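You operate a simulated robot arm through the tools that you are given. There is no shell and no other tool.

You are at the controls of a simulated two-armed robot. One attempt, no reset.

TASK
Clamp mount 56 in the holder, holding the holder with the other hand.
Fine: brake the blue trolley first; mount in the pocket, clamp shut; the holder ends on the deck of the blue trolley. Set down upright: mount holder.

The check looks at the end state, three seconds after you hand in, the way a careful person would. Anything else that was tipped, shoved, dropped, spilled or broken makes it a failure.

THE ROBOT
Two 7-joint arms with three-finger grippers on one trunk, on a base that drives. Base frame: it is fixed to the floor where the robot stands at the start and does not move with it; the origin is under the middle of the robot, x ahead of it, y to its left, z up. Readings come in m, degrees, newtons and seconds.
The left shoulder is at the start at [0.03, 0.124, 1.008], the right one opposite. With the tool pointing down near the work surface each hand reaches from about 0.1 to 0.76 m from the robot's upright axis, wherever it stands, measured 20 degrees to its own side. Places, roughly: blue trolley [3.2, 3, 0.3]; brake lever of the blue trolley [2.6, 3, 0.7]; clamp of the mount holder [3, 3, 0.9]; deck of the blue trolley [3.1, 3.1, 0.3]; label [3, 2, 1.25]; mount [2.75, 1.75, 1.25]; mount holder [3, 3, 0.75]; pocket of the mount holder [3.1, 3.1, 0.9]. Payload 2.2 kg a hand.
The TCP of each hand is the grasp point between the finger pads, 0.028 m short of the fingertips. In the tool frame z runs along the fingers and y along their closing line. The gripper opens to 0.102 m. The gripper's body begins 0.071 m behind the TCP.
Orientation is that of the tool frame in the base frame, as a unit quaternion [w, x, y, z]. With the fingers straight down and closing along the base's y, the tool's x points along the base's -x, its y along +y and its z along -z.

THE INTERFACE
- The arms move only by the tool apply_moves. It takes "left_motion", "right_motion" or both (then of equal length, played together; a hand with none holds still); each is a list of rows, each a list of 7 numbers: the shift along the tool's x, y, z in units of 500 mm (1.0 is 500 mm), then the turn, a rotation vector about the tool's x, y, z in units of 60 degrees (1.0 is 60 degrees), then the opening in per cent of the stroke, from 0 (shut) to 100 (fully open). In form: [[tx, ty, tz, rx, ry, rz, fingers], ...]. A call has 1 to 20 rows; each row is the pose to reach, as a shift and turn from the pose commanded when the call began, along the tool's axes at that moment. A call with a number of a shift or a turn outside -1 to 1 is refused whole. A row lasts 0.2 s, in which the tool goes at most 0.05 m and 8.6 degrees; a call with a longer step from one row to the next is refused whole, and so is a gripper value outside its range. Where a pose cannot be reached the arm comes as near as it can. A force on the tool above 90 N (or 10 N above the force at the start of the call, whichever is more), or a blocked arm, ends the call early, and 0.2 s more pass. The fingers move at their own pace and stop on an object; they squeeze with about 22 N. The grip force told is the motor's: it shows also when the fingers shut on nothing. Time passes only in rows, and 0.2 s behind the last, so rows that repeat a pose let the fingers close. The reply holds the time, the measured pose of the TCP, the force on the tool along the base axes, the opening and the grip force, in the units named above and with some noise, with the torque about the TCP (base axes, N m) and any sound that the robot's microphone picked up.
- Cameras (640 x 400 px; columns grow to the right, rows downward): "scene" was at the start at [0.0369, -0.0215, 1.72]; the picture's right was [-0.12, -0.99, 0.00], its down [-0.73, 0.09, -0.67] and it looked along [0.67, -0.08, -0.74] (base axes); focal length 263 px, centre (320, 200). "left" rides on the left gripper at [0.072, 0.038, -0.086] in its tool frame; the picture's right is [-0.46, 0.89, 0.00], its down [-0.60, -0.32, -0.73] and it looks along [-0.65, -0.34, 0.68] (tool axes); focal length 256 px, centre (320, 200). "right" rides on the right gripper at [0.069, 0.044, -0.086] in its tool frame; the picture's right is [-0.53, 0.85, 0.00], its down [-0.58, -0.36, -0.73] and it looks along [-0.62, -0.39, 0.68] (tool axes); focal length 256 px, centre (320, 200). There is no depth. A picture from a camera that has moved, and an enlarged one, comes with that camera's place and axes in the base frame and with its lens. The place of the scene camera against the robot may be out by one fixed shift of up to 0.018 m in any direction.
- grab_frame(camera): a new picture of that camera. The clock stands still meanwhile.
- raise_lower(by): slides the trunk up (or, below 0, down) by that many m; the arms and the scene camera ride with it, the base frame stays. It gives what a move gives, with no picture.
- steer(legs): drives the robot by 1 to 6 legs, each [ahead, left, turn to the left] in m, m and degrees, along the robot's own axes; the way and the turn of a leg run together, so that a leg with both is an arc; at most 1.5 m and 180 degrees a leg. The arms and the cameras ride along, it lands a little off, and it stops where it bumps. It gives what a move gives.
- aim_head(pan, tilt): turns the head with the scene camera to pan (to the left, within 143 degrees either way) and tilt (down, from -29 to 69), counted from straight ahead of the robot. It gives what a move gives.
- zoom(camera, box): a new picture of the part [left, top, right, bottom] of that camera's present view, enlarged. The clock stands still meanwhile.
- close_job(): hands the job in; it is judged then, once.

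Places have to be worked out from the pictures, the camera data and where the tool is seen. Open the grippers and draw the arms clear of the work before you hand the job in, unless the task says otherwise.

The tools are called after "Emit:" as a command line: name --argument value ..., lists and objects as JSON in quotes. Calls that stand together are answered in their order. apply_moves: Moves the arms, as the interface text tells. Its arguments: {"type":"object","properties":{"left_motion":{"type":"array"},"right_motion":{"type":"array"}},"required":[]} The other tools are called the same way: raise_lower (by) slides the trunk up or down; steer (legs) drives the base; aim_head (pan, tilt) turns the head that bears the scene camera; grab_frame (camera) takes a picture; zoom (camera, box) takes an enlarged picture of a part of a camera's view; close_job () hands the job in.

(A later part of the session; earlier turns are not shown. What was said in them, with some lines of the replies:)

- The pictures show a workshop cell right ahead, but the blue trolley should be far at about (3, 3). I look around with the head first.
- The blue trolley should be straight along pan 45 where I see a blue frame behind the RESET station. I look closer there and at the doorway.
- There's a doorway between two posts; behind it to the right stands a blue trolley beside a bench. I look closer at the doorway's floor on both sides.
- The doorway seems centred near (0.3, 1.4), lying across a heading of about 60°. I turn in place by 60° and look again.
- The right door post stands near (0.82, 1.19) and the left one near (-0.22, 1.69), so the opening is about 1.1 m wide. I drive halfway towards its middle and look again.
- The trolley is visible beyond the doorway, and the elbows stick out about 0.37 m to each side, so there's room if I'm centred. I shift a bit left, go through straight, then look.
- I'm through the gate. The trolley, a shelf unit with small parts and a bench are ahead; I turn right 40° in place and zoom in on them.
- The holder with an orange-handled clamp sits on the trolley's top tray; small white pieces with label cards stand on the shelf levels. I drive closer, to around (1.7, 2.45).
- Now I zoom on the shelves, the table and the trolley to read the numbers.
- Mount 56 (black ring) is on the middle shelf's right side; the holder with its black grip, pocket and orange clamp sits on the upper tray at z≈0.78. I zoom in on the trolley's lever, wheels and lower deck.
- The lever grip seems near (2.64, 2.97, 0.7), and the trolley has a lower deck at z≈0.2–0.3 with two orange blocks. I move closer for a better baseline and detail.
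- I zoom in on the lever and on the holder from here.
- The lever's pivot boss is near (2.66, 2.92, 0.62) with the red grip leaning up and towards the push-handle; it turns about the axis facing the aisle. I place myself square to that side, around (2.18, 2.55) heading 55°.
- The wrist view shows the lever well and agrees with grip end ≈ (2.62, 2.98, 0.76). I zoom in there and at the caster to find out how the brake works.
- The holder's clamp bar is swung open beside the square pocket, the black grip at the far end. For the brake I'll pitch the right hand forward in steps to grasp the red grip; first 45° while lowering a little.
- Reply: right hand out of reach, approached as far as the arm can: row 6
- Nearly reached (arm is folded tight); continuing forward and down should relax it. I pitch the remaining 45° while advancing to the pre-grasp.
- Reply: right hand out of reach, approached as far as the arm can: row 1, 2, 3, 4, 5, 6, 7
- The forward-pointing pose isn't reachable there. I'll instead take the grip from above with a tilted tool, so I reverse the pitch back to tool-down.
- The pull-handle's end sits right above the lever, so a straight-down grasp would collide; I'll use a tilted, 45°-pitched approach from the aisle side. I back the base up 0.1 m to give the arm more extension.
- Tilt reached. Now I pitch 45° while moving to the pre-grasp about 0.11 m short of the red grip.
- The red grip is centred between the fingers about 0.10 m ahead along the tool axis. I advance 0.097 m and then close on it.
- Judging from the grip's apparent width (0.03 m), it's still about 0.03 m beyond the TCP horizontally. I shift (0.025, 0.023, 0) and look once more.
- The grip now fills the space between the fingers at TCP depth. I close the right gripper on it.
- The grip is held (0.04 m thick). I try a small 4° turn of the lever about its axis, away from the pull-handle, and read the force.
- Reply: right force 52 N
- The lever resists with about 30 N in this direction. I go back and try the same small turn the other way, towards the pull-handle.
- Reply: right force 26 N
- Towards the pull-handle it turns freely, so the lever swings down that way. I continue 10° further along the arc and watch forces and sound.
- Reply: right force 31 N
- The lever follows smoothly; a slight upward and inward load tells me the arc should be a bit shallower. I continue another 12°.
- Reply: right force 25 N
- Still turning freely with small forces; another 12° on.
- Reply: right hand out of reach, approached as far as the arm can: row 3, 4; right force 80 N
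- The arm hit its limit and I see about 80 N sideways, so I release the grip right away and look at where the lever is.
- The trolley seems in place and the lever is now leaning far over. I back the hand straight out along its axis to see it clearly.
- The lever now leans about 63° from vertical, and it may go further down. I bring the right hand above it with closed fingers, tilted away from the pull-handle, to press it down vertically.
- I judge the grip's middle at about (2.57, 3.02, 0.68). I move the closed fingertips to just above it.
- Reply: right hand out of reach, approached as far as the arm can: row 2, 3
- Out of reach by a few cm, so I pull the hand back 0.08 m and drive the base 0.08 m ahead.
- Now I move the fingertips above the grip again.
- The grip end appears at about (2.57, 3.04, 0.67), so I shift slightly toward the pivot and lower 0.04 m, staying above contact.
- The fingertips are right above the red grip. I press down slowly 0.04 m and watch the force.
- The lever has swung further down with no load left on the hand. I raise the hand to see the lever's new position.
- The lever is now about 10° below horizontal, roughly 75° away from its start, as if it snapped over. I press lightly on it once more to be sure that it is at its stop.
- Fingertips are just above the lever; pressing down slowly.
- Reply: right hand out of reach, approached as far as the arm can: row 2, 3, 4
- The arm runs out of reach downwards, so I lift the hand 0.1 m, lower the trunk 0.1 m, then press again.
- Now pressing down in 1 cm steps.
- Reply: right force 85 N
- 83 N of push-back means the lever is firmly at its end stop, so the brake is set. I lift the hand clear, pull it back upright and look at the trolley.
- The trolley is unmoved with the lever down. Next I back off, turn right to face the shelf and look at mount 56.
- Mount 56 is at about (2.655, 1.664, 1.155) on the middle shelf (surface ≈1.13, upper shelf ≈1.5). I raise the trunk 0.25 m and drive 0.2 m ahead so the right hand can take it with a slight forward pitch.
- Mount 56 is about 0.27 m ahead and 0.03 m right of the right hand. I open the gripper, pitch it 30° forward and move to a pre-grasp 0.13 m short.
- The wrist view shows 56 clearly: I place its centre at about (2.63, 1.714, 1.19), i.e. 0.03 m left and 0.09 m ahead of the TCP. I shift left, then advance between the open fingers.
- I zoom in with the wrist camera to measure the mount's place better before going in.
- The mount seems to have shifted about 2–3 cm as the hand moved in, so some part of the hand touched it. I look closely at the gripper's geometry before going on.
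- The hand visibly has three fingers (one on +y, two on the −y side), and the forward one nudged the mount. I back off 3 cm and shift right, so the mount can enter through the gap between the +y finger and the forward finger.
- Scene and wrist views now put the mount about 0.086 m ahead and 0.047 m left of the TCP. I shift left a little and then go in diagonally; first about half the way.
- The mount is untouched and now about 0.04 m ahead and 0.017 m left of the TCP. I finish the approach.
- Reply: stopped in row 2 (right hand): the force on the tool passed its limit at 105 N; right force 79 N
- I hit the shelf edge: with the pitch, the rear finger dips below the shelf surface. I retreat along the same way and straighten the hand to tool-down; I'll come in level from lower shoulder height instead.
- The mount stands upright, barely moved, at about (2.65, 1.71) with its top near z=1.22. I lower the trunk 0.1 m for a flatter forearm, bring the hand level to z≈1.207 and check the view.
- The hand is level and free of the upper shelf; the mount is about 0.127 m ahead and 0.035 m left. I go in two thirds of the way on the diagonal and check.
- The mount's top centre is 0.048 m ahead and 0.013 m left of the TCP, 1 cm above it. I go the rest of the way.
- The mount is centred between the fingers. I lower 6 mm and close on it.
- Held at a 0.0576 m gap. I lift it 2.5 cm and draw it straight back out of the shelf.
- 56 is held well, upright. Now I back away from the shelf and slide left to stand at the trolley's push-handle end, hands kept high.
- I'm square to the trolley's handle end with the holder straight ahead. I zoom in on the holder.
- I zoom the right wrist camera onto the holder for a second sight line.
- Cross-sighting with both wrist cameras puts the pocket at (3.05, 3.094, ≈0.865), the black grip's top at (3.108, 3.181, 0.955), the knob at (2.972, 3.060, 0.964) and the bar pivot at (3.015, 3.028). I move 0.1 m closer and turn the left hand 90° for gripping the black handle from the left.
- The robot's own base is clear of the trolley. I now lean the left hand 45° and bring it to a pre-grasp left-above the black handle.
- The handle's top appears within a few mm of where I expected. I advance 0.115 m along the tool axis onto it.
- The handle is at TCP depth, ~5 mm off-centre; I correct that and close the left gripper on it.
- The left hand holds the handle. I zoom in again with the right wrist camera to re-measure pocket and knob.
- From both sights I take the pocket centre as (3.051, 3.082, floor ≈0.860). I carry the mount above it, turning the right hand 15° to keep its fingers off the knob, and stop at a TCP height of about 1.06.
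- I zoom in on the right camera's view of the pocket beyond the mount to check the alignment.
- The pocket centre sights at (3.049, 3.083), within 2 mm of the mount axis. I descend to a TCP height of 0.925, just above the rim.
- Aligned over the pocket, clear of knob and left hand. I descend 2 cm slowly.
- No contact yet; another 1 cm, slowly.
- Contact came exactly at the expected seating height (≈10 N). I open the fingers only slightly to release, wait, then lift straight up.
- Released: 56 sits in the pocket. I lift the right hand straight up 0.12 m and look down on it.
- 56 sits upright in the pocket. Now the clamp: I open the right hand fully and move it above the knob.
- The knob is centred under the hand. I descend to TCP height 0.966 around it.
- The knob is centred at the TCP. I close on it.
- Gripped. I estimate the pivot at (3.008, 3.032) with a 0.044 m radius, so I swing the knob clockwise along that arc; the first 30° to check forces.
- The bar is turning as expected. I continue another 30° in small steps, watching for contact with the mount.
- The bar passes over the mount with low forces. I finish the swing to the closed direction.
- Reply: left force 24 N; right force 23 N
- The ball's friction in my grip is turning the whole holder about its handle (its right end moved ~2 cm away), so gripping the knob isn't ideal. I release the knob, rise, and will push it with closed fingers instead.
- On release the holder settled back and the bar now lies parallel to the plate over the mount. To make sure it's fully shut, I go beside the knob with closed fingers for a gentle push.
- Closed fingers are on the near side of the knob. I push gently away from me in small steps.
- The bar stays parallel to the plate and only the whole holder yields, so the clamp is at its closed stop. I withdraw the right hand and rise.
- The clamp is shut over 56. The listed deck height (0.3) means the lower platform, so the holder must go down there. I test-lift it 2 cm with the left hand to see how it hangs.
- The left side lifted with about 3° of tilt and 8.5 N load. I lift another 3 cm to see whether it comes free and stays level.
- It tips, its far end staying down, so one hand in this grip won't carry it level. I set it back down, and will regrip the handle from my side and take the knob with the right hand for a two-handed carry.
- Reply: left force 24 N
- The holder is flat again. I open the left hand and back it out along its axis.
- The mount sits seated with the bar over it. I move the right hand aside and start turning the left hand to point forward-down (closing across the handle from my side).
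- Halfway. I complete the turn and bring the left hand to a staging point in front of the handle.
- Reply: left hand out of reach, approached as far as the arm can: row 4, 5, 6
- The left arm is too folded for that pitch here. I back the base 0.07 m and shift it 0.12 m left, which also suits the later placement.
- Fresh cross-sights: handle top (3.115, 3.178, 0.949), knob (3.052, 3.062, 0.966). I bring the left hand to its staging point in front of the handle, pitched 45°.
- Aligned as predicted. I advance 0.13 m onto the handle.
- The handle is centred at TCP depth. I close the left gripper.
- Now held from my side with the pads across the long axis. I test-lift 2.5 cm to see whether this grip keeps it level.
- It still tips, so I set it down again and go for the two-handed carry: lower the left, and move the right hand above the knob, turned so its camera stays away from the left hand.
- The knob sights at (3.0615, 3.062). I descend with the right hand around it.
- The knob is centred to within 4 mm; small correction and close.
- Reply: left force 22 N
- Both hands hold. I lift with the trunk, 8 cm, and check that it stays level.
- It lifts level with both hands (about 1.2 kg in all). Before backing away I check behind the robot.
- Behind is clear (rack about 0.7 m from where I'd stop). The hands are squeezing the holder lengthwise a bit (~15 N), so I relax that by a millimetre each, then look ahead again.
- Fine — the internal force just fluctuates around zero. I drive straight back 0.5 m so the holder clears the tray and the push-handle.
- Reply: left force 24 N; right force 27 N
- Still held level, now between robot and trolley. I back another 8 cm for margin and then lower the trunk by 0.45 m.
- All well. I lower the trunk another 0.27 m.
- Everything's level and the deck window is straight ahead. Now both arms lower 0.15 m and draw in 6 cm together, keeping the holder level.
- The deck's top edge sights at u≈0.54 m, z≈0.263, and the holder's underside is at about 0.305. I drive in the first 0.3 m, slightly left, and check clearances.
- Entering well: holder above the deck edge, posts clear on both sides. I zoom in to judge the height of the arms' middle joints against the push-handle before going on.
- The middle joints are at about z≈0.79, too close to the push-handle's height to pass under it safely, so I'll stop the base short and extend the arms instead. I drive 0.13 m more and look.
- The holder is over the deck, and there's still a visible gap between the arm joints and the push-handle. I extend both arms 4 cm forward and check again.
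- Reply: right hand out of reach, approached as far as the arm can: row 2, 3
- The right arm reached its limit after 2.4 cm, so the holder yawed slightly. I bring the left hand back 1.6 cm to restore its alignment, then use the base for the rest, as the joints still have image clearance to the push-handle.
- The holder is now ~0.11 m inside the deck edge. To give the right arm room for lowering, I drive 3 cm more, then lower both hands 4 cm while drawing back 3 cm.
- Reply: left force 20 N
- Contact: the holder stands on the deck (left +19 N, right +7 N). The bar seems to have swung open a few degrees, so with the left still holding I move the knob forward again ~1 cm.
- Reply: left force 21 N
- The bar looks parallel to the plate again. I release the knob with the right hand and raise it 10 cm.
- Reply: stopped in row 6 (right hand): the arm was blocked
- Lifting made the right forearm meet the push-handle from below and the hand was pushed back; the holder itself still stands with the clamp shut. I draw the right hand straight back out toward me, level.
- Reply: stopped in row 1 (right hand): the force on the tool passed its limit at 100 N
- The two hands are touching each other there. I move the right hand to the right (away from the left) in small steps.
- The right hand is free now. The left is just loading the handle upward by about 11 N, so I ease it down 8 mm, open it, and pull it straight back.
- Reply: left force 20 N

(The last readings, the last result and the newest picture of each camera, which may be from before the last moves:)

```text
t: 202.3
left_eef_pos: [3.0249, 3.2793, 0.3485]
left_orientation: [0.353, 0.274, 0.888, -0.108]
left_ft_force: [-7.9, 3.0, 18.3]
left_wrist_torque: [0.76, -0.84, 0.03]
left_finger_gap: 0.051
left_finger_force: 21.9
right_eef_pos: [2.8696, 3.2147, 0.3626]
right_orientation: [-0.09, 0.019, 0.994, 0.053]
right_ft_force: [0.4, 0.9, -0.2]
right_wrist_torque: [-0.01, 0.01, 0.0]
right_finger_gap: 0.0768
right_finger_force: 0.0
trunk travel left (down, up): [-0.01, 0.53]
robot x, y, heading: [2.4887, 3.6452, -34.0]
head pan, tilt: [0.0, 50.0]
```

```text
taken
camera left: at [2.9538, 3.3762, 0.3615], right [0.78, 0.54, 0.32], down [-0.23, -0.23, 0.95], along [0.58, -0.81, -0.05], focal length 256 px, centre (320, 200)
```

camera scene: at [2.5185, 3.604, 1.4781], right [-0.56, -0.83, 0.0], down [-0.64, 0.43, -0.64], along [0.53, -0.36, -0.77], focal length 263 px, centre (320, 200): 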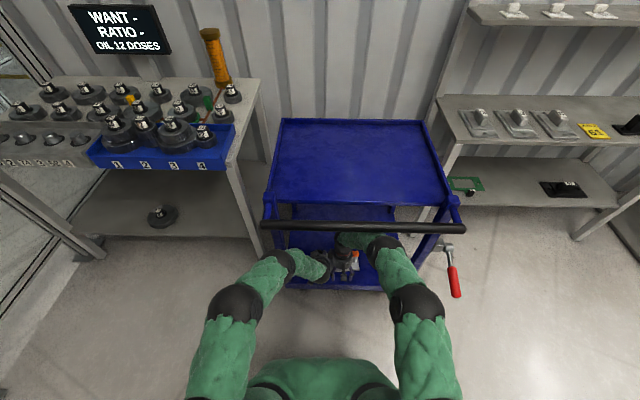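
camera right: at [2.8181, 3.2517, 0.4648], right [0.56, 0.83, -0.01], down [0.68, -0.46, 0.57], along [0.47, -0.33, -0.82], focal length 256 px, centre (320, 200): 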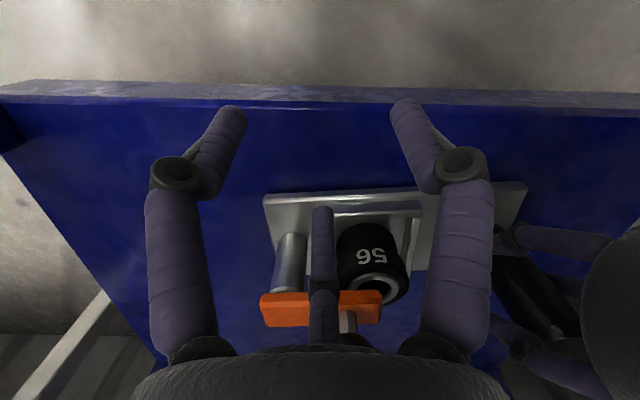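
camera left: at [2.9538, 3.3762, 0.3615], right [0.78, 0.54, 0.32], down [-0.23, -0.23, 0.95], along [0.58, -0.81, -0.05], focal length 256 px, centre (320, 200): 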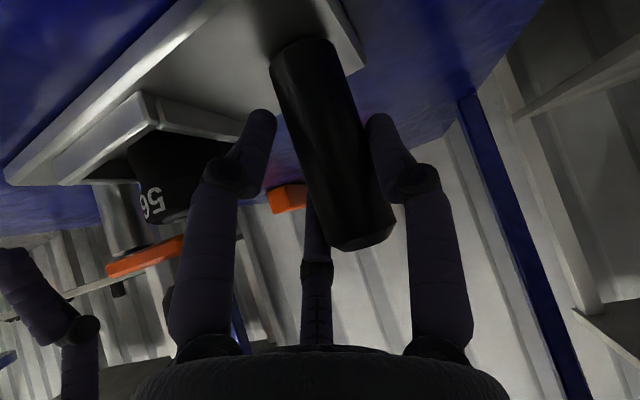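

Now it presses on the deck. I open the left hand and look.

Emit:
apply_moves --left_motion '[[0, 0, 0, 0, 0, 0, 40], [0, 0, 0, 0, 0, 0, 80], [0, 0, 0, 0, 0, 0, 100], [0, 0, 0, 0, 0, 0, 100]]'

Emit:
grab_frame --camera "left"

Emit:
grab_frame --camera "right"

```text
t: 203.3
left_eef_pos: [3.0207, 3.2824, 0.3466]
left_orientation: [0.351, 0.275, 0.889, -0.108]
left_ft_force: [-0.4, 0.1, 0.4]
left_wrist_torque: [-0.02, 0.01, -0.02]
left_finger_gap: 0.1021
left_finger_force: 0.0
right_eef_pos: [2.8694, 3.2145, 0.3629]
right_orientation: [-0.088, 0.019, 0.994, 0.053]
right_ft_force: [-0.2, 0.1, 0.2]
right_wrist_torque: [0.02, -0.01, 0.02]
right_finger_gap: 0.0762
right_finger_force: 0.0
trunk travel left (down, up): [-0.01, 0.53]
robot x, y, heading: [2.4936, 3.6459, -34.1]
head pan, tilt: [0.0, 50.0]
```

```text
taken
camera left: at [2.9513, 3.3779, 0.3591], right [0.78, 0.54, 0.32], down [-0.23, -0.23, 0.95], along [0.58, -0.81, -0.06], focal length 256 px, centre (320, 200)
```

left: 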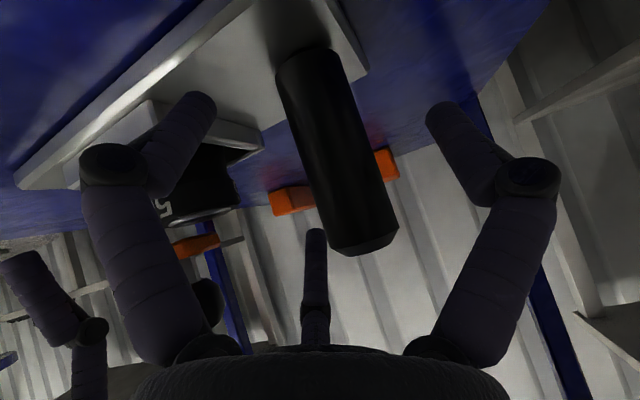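

```text
taken
camera right: at [2.8179, 3.2505, 0.4649], right [0.57, 0.82, -0.01], down [0.68, -0.46, 0.58], along [0.47, -0.33, -0.82], focal length 256 px, centre (320, 200)
```

right: 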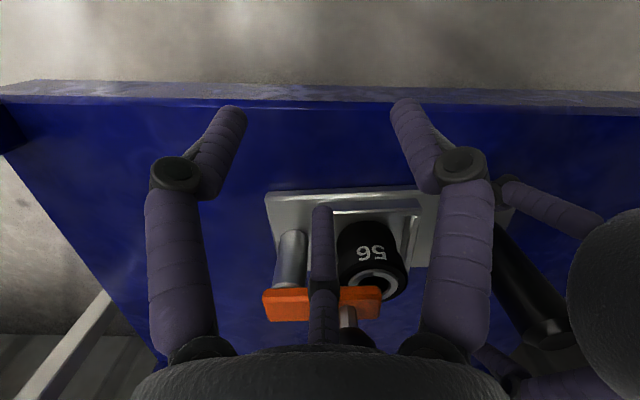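

The holder stands free on the deck with 56 clamped. I raise the left hand 1 cm and drive the base straight back, drawing both hands out.

Emit:
apply_moves --left_motion '[[-0.008, 0, -0.008, 0, 0, 0, 100], [-0.016, 0, -0.016, 0, 0, 0, 100]]'

Emit:
steer --legs '[[-0.12, 0, 0]]'

Emit:
grab_frame --camera "left"

Emit:
grab_frame --camera "right"

Emit:
zoom --camera "scene" --box '[240, 180, 460, 320]'

```text
t: 203.9
left_eef_pos: [3.0221, 3.2827, 0.3563]
left_orientation: [0.352, 0.275, 0.888, -0.108]
left_ft_force: [0.0, -0.8, 0.1]
left_wrist_torque: [0.04, -0.01, 0.01]
left_finger_gap: 0.102
left_finger_force: 0.0
right_eef_pos: [2.8694, 3.215, 0.3627]
right_orientation: [-0.088, 0.02, 0.994, 0.054]
right_ft_force: [-0.6, 0.4, 0.0]
right_wrist_torque: [-0.01, -0.01, 0.0]
right_finger_gap: 0.0767
right_finger_force: 0.0
trunk travel left (down, up): [-0.01, 0.53]
robot x, y, heading: [2.4939, 3.6444, -34.2]
head pan, tilt: [0.0, 50.0]
```

```text
t: 205.1
left_eef_pos: [2.922, 3.3479, 0.3561]
left_orientation: [0.35, 0.275, 0.889, -0.106]
left_ft_force: [0.2, 0.5, 0.1]
left_wrist_torque: [0.0, 0.02, 0.01]
left_finger_gap: 0.102
left_finger_force: 0.0
right_eef_pos: [2.7723, 3.275, 0.3676]
right_orientation: [-0.084, 0.022, 0.995, 0.05]
right_ft_force: [1.1, -0.2, 0.6]
right_wrist_torque: [-0.01, 0.0, 0.02]
right_finger_gap: 0.0765
right_finger_force: 0.1
trunk travel left (down, up): [-0.01, 0.53]
robot x, y, heading: [2.3911, 3.7121, -33.9]
head pan, tilt: [0.0, 50.0]
```

```text
taken
camera left: at [2.8514, 3.4443, 0.3702], right [0.78, 0.54, 0.32], down [-0.23, -0.23, 0.95], along [0.58, -0.81, -0.06], focal length 256 px, centre (320, 200)
```

left: 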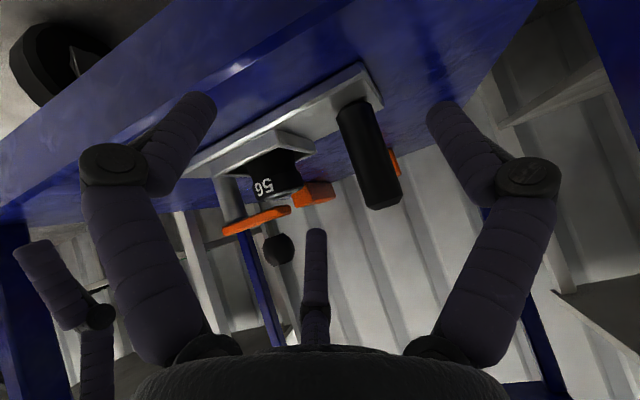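

```text
taken
camera right: at [2.721, 3.3118, 0.4692], right [0.57, 0.82, -0.01], down [0.67, -0.46, 0.59], along [0.48, -0.34, -0.81], focal length 256 px, centre (320, 200)
```

right: 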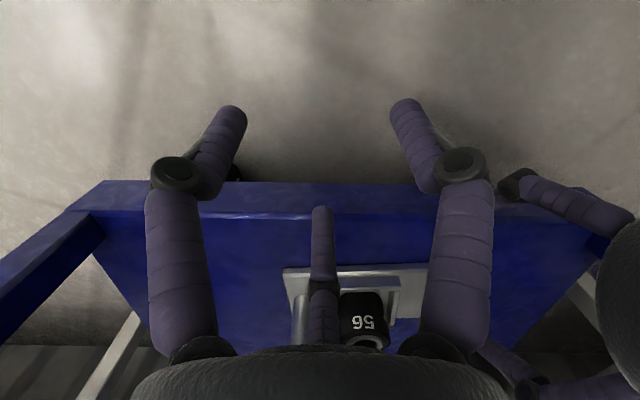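

```text
2.86 times, centred on (350, 250) of scene
camera zoom: at [2.4175, 3.6723, 1.477], right [-0.56, -0.83, 0.0], down [-0.64, 0.43, -0.64], along [0.53, -0.36, -0.77], focal length 752 px, centre (234, 57)
```

zoom: 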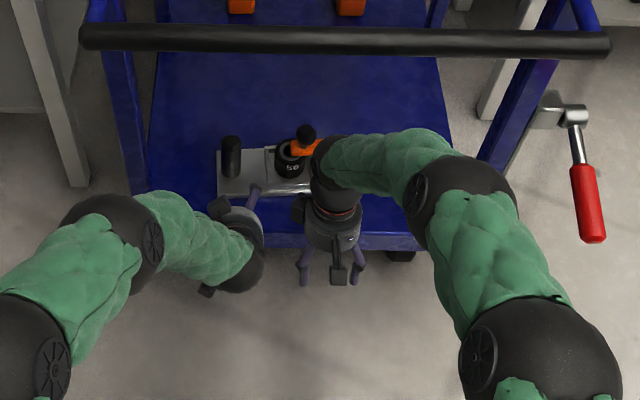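

Both hands are coming clear and the holder stays put. I back off further and inspect the holder.

Emit:
steer --legs '[[-0.3, 0, 0]]'

Emit:
grab_frame --camera "scene"

Emit:
zoom --camera "scene" --box '[270, 100, 430, 220]'

Emit:
grab_frame --camera "left"

Emit:
grab_frame --camera "right"

```text
t: 207.2
left_eef_pos: [2.6693, 3.5178, 0.3574]
left_orientation: [0.351, 0.276, 0.888, -0.108]
left_ft_force: [-0.4, 0.3, -0.1]
left_wrist_torque: [-0.01, 0.0, 0.0]
left_finger_gap: 0.1022
left_finger_force: 0.0
right_eef_pos: [2.5225, 3.4447, 0.3677]
right_orientation: [-0.084, 0.023, 0.995, 0.05]
right_ft_force: [-0.7, 0.5, 0.3]
right_wrist_torque: [-0.02, 0.0, -0.03]
right_finger_gap: 0.0763
right_finger_force: 0.0
trunk travel left (down, up): [-0.01, 0.53]
robot x, y, heading: [2.1389, 3.881, -34.3]
head pan, tilt: [0.0, 50.0]
```

```text
taken
camera scene: at [2.1665, 3.8418, 1.4769], right [-0.56, -0.83, 0.0], down [-0.63, 0.43, -0.64], along [0.53, -0.36, -0.77], focal length 263 px, centre (320, 200)
```

scene: 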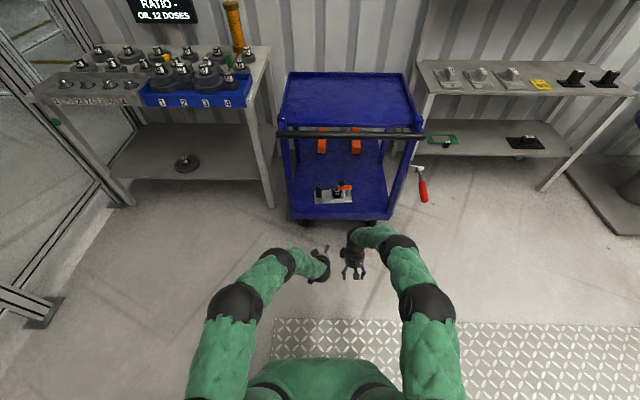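

```text
3.33 times, centred on (350, 160) of scene
camera zoom: at [2.1665, 3.8418, 1.4769], right [-0.56, -0.83, 0.0], down [-0.63, 0.43, -0.64], along [0.53, -0.36, -0.77], focal length 878 px, centre (220, 333)
```

zoom: 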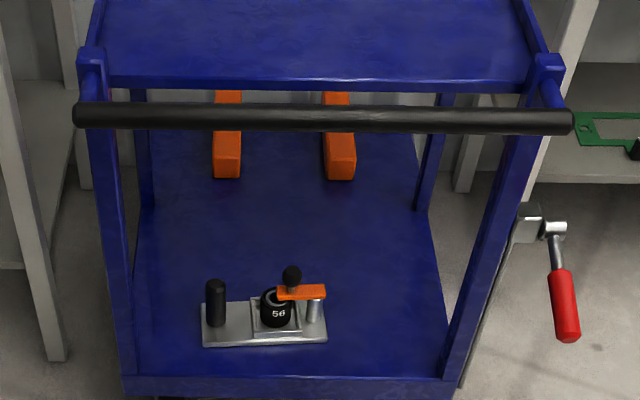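

```text
taken
camera left: at [2.6, 3.6132, 0.3702], right [0.78, 0.54, 0.32], down [-0.23, -0.23, 0.95], along [0.58, -0.81, -0.06], focal length 256 px, centre (320, 200)
```

left: 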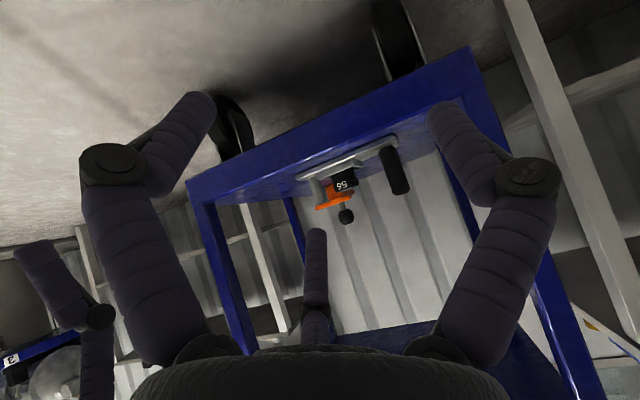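

```text
taken
camera right: at [2.4693, 3.4808, 0.4692], right [0.57, 0.82, -0.01], down [0.67, -0.46, 0.59], along [0.48, -0.34, -0.81], focal length 256 px, centre (320, 200)
```

right: 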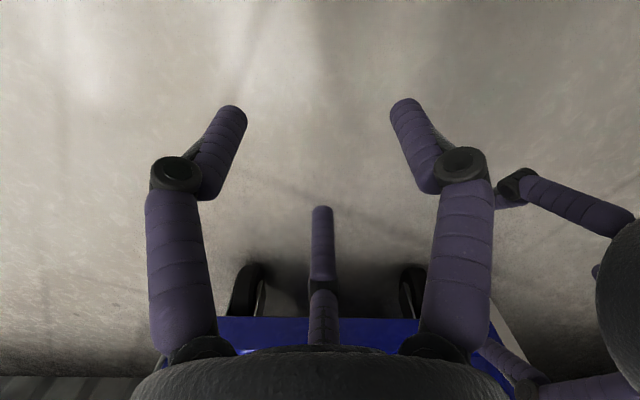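

The holder stands upright on the deck, well inside its edges. I zoom in to check the clamp and mount.

Emit:
zoom --camera "scene" --box '[310, 170, 374, 210]'

Emit:
zoom --camera "left" --box '[280, 130, 440, 240]'

```text
10.00 times, centred on (342, 190) of scene
camera zoom: at [2.1665, 3.8418, 1.4769], right [-0.56, -0.83, 0.0], down [-0.63, 0.43, -0.64], along [0.53, -0.36, -0.77], focal length 2633 px, centre (100, 300)
```

zoom: 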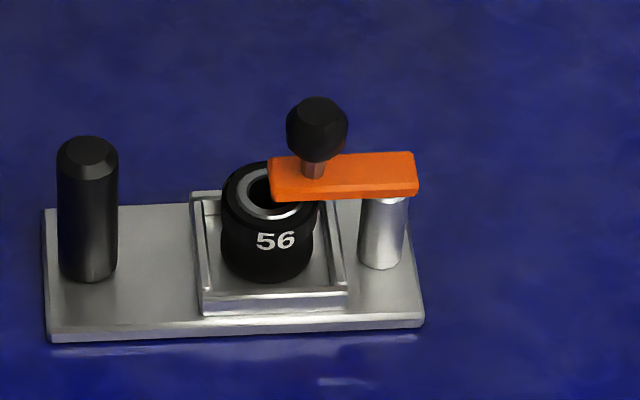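

```text
3.64 times, centred on (360, 185) of left
camera zoom: at [2.6, 3.6132, 0.3702], right [0.78, 0.54, 0.32], down [-0.23, -0.23, 0.95], along [0.58, -0.81, -0.06], focal length 931 px, centre (174, 254)
```

zoom: 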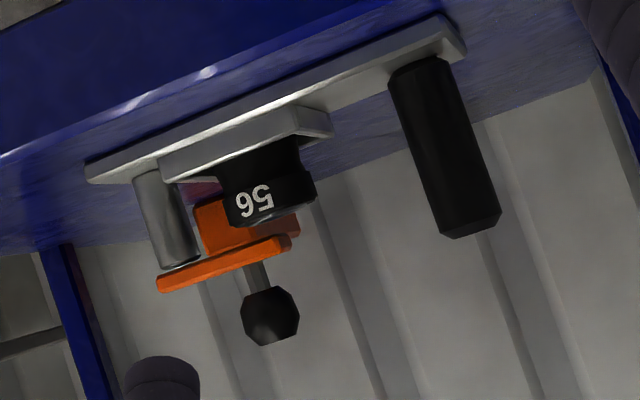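

Mount 56 is seated, the bar lies parallel over it and the holder is upright on the deck; the brake lever is still down. I back off a little more, open both grippers fully and raise the trunk clear.

Emit:
steer --legs '[[-0.15, 0, 0]]'

Emit:
apply_moves --right_motion '[[0, 0, -0.02, 0, 0, 0, 100], [0, 0, -0.04, 0, 0, 0, 100]]' --left_motion '[[0, 0, 0, 0, 0, 0, 100], [0, 0, 0, 0, 0, 0, 100]]'

Emit:
raise_lower --by 0.24

Emit:
aim_head --pan -20 --tilt 35

Emit:
grab_frame --camera "scene"

Emit:
zoom --camera "scene" --box '[190, 100, 350, 220]'

```text
t: 208.5
left_eef_pos: [2.5455, 3.6025, 0.357]
left_orientation: [0.351, 0.276, 0.888, -0.108]
left_ft_force: [0.4, -0.3, -0.3]
left_wrist_torque: [0.02, 0.0, 0.01]
left_finger_gap: 0.1017
left_finger_force: 0.0
right_eef_pos: [2.3954, 3.5297, 0.3679]
right_orientation: [-0.083, 0.022, 0.995, 0.051]
right_ft_force: [-1.0, -0.1, -0.5]
right_wrist_torque: [-0.01, 0.02, 0.03]
right_finger_gap: 0.0763
right_finger_force: 0.0
trunk travel left (down, up): [-0.01, 0.53]
robot x, y, heading: [2.0138, 3.9674, -33.9]
head pan, tilt: [0.0, 50.0]
```

```text
t: 209.1
left_eef_pos: [2.5445, 3.6021, 0.3568]
left_orientation: [0.351, 0.276, 0.888, -0.108]
left_ft_force: [0.7, -0.1, 0.4]
left_wrist_torque: [0.0, -0.02, 0.0]
left_finger_gap: 0.1021
left_finger_force: 0.1
right_eef_pos: [2.3978, 3.5268, 0.3883]
right_orientation: [-0.083, 0.022, 0.995, 0.05]
right_ft_force: [-0.3, 0.8, -0.3]
right_wrist_torque: [0.01, -0.04, 0.0]
right_finger_gap: 0.1021
right_finger_force: 0.1
trunk travel left (down, up): [-0.01, 0.53]
robot x, y, heading: [2.0152, 3.9663, -34.1]
head pan, tilt: [0.0, 50.0]
```

```text
t: 211.6
left_eef_pos: [2.5434, 3.6018, 0.597]
left_orientation: [0.35, 0.276, 0.889, -0.107]
left_ft_force: [0.0, 0.0, -0.2]
left_wrist_torque: [-0.01, -0.01, -0.03]
left_finger_gap: 0.1019
left_finger_force: 0.1
right_eef_pos: [2.3982, 3.5263, 0.6277]
right_orientation: [-0.083, 0.021, 0.995, 0.05]
right_ft_force: [-0.2, -0.3, -0.6]
right_wrist_torque: [0.02, -0.03, 0.03]
right_finger_gap: 0.1022
right_finger_force: 0.0
trunk travel left (down, up): [-0.25, 0.29]
robot x, y, heading: [2.0169, 3.9662, -34.0]
head pan, tilt: [0.0, 50.0]
```

```text
t: 212.5
left_eef_pos: [2.5444, 3.6023, 0.5971]
left_orientation: [0.351, 0.276, 0.888, -0.108]
left_ft_force: [-0.3, 0.0, -0.1]
left_wrist_torque: [-0.01, 0.01, -0.01]
left_finger_gap: 0.102
left_finger_force: 0.0
right_eef_pos: [2.4, 3.5273, 0.6281]
right_orientation: [-0.084, 0.023, 0.995, 0.05]
right_ft_force: [-0.3, 0.8, 0.7]
right_wrist_torque: [0.02, 0.01, 0.0]
right_finger_gap: 0.102
right_finger_force: 0.0
trunk travel left (down, up): [-0.25, 0.29]
robot x, y, heading: [2.0137, 3.9636, -34.2]
head pan, tilt: [-20.0, 35.0]
```

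```text
taken
camera scene: at [2.0292, 3.8984, 1.7386], right [-0.81, -0.59, 0.0], down [-0.34, 0.46, -0.82], along [0.48, -0.66, -0.57], focal length 263 px, centre (320, 200)
```

scene: 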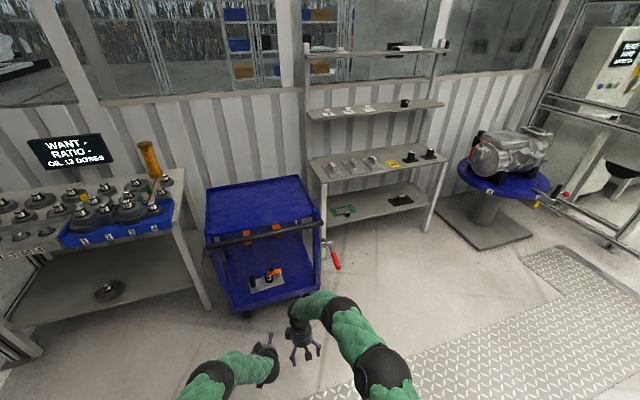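

```text
3.33 times, centred on (270, 160) of scene
camera zoom: at [2.0292, 3.8984, 1.7386], right [-0.81, -0.59, 0.0], down [-0.34, 0.46, -0.82], along [0.48, -0.66, -0.57], focal length 878 px, centre (487, 333)
```

zoom: 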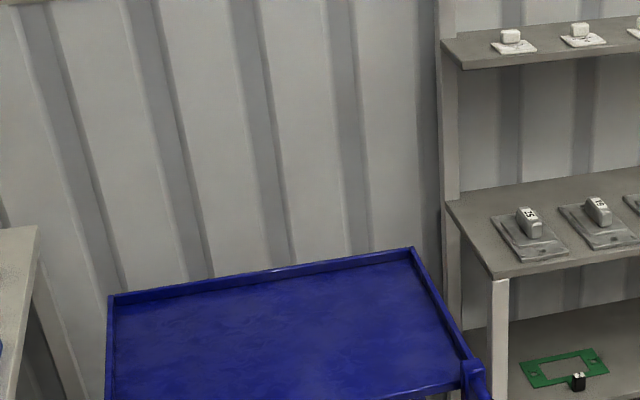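

Everything stands as it should: brake lever down, 56 in the pocket under the shut clamp, holder upright on the trolley's deck, both grippers open and clear, nothing else disturbed. I hand in.

Emit:
close_job

```text
The job is handed in.
```

I've handed the job in. The tool confirmed that but gave no verdict, so I don't know yet whether it passed.

End state, as I last saw it:
- **Brake:** the lever was pressed down to its hard stop before I touched the holder. I took that end as "on", because the lever turned freely that way and resisted the other. I didn't test the trolley by pushing it.
- **Mount 56:** it sits upright in the pocket.
- **Clamp:** the bar is swung shut over the mount and parallel to the plate. It is at its stop; pushing further only moved the whole holder.
- **Holder:** it stands upright and level on the trolley's lower platform. It started on the upper tray.
- **Arms:** both grippers are open and clear of the trolley.

**Judgement call:** I took "the deck" to be the lower platform, because its listed height was 0.3 m and the tray is at about 0.85 m. If the tray was meant, the holder is on the wrong level.

Contacts along the way:
- I nudged mount 56 a few centimetres on its shelf before gripping it. It stayed upright.
- The right hand hit the shelf edge once, at about 105 N.
- After the holder was down, the right forearm came up against the trolley's push-handle and the two hands touched. The holder shifted about a centimetre while the left hand still held it.

In the last pictures the trolley, shelf parts and bench looked undisturbed.
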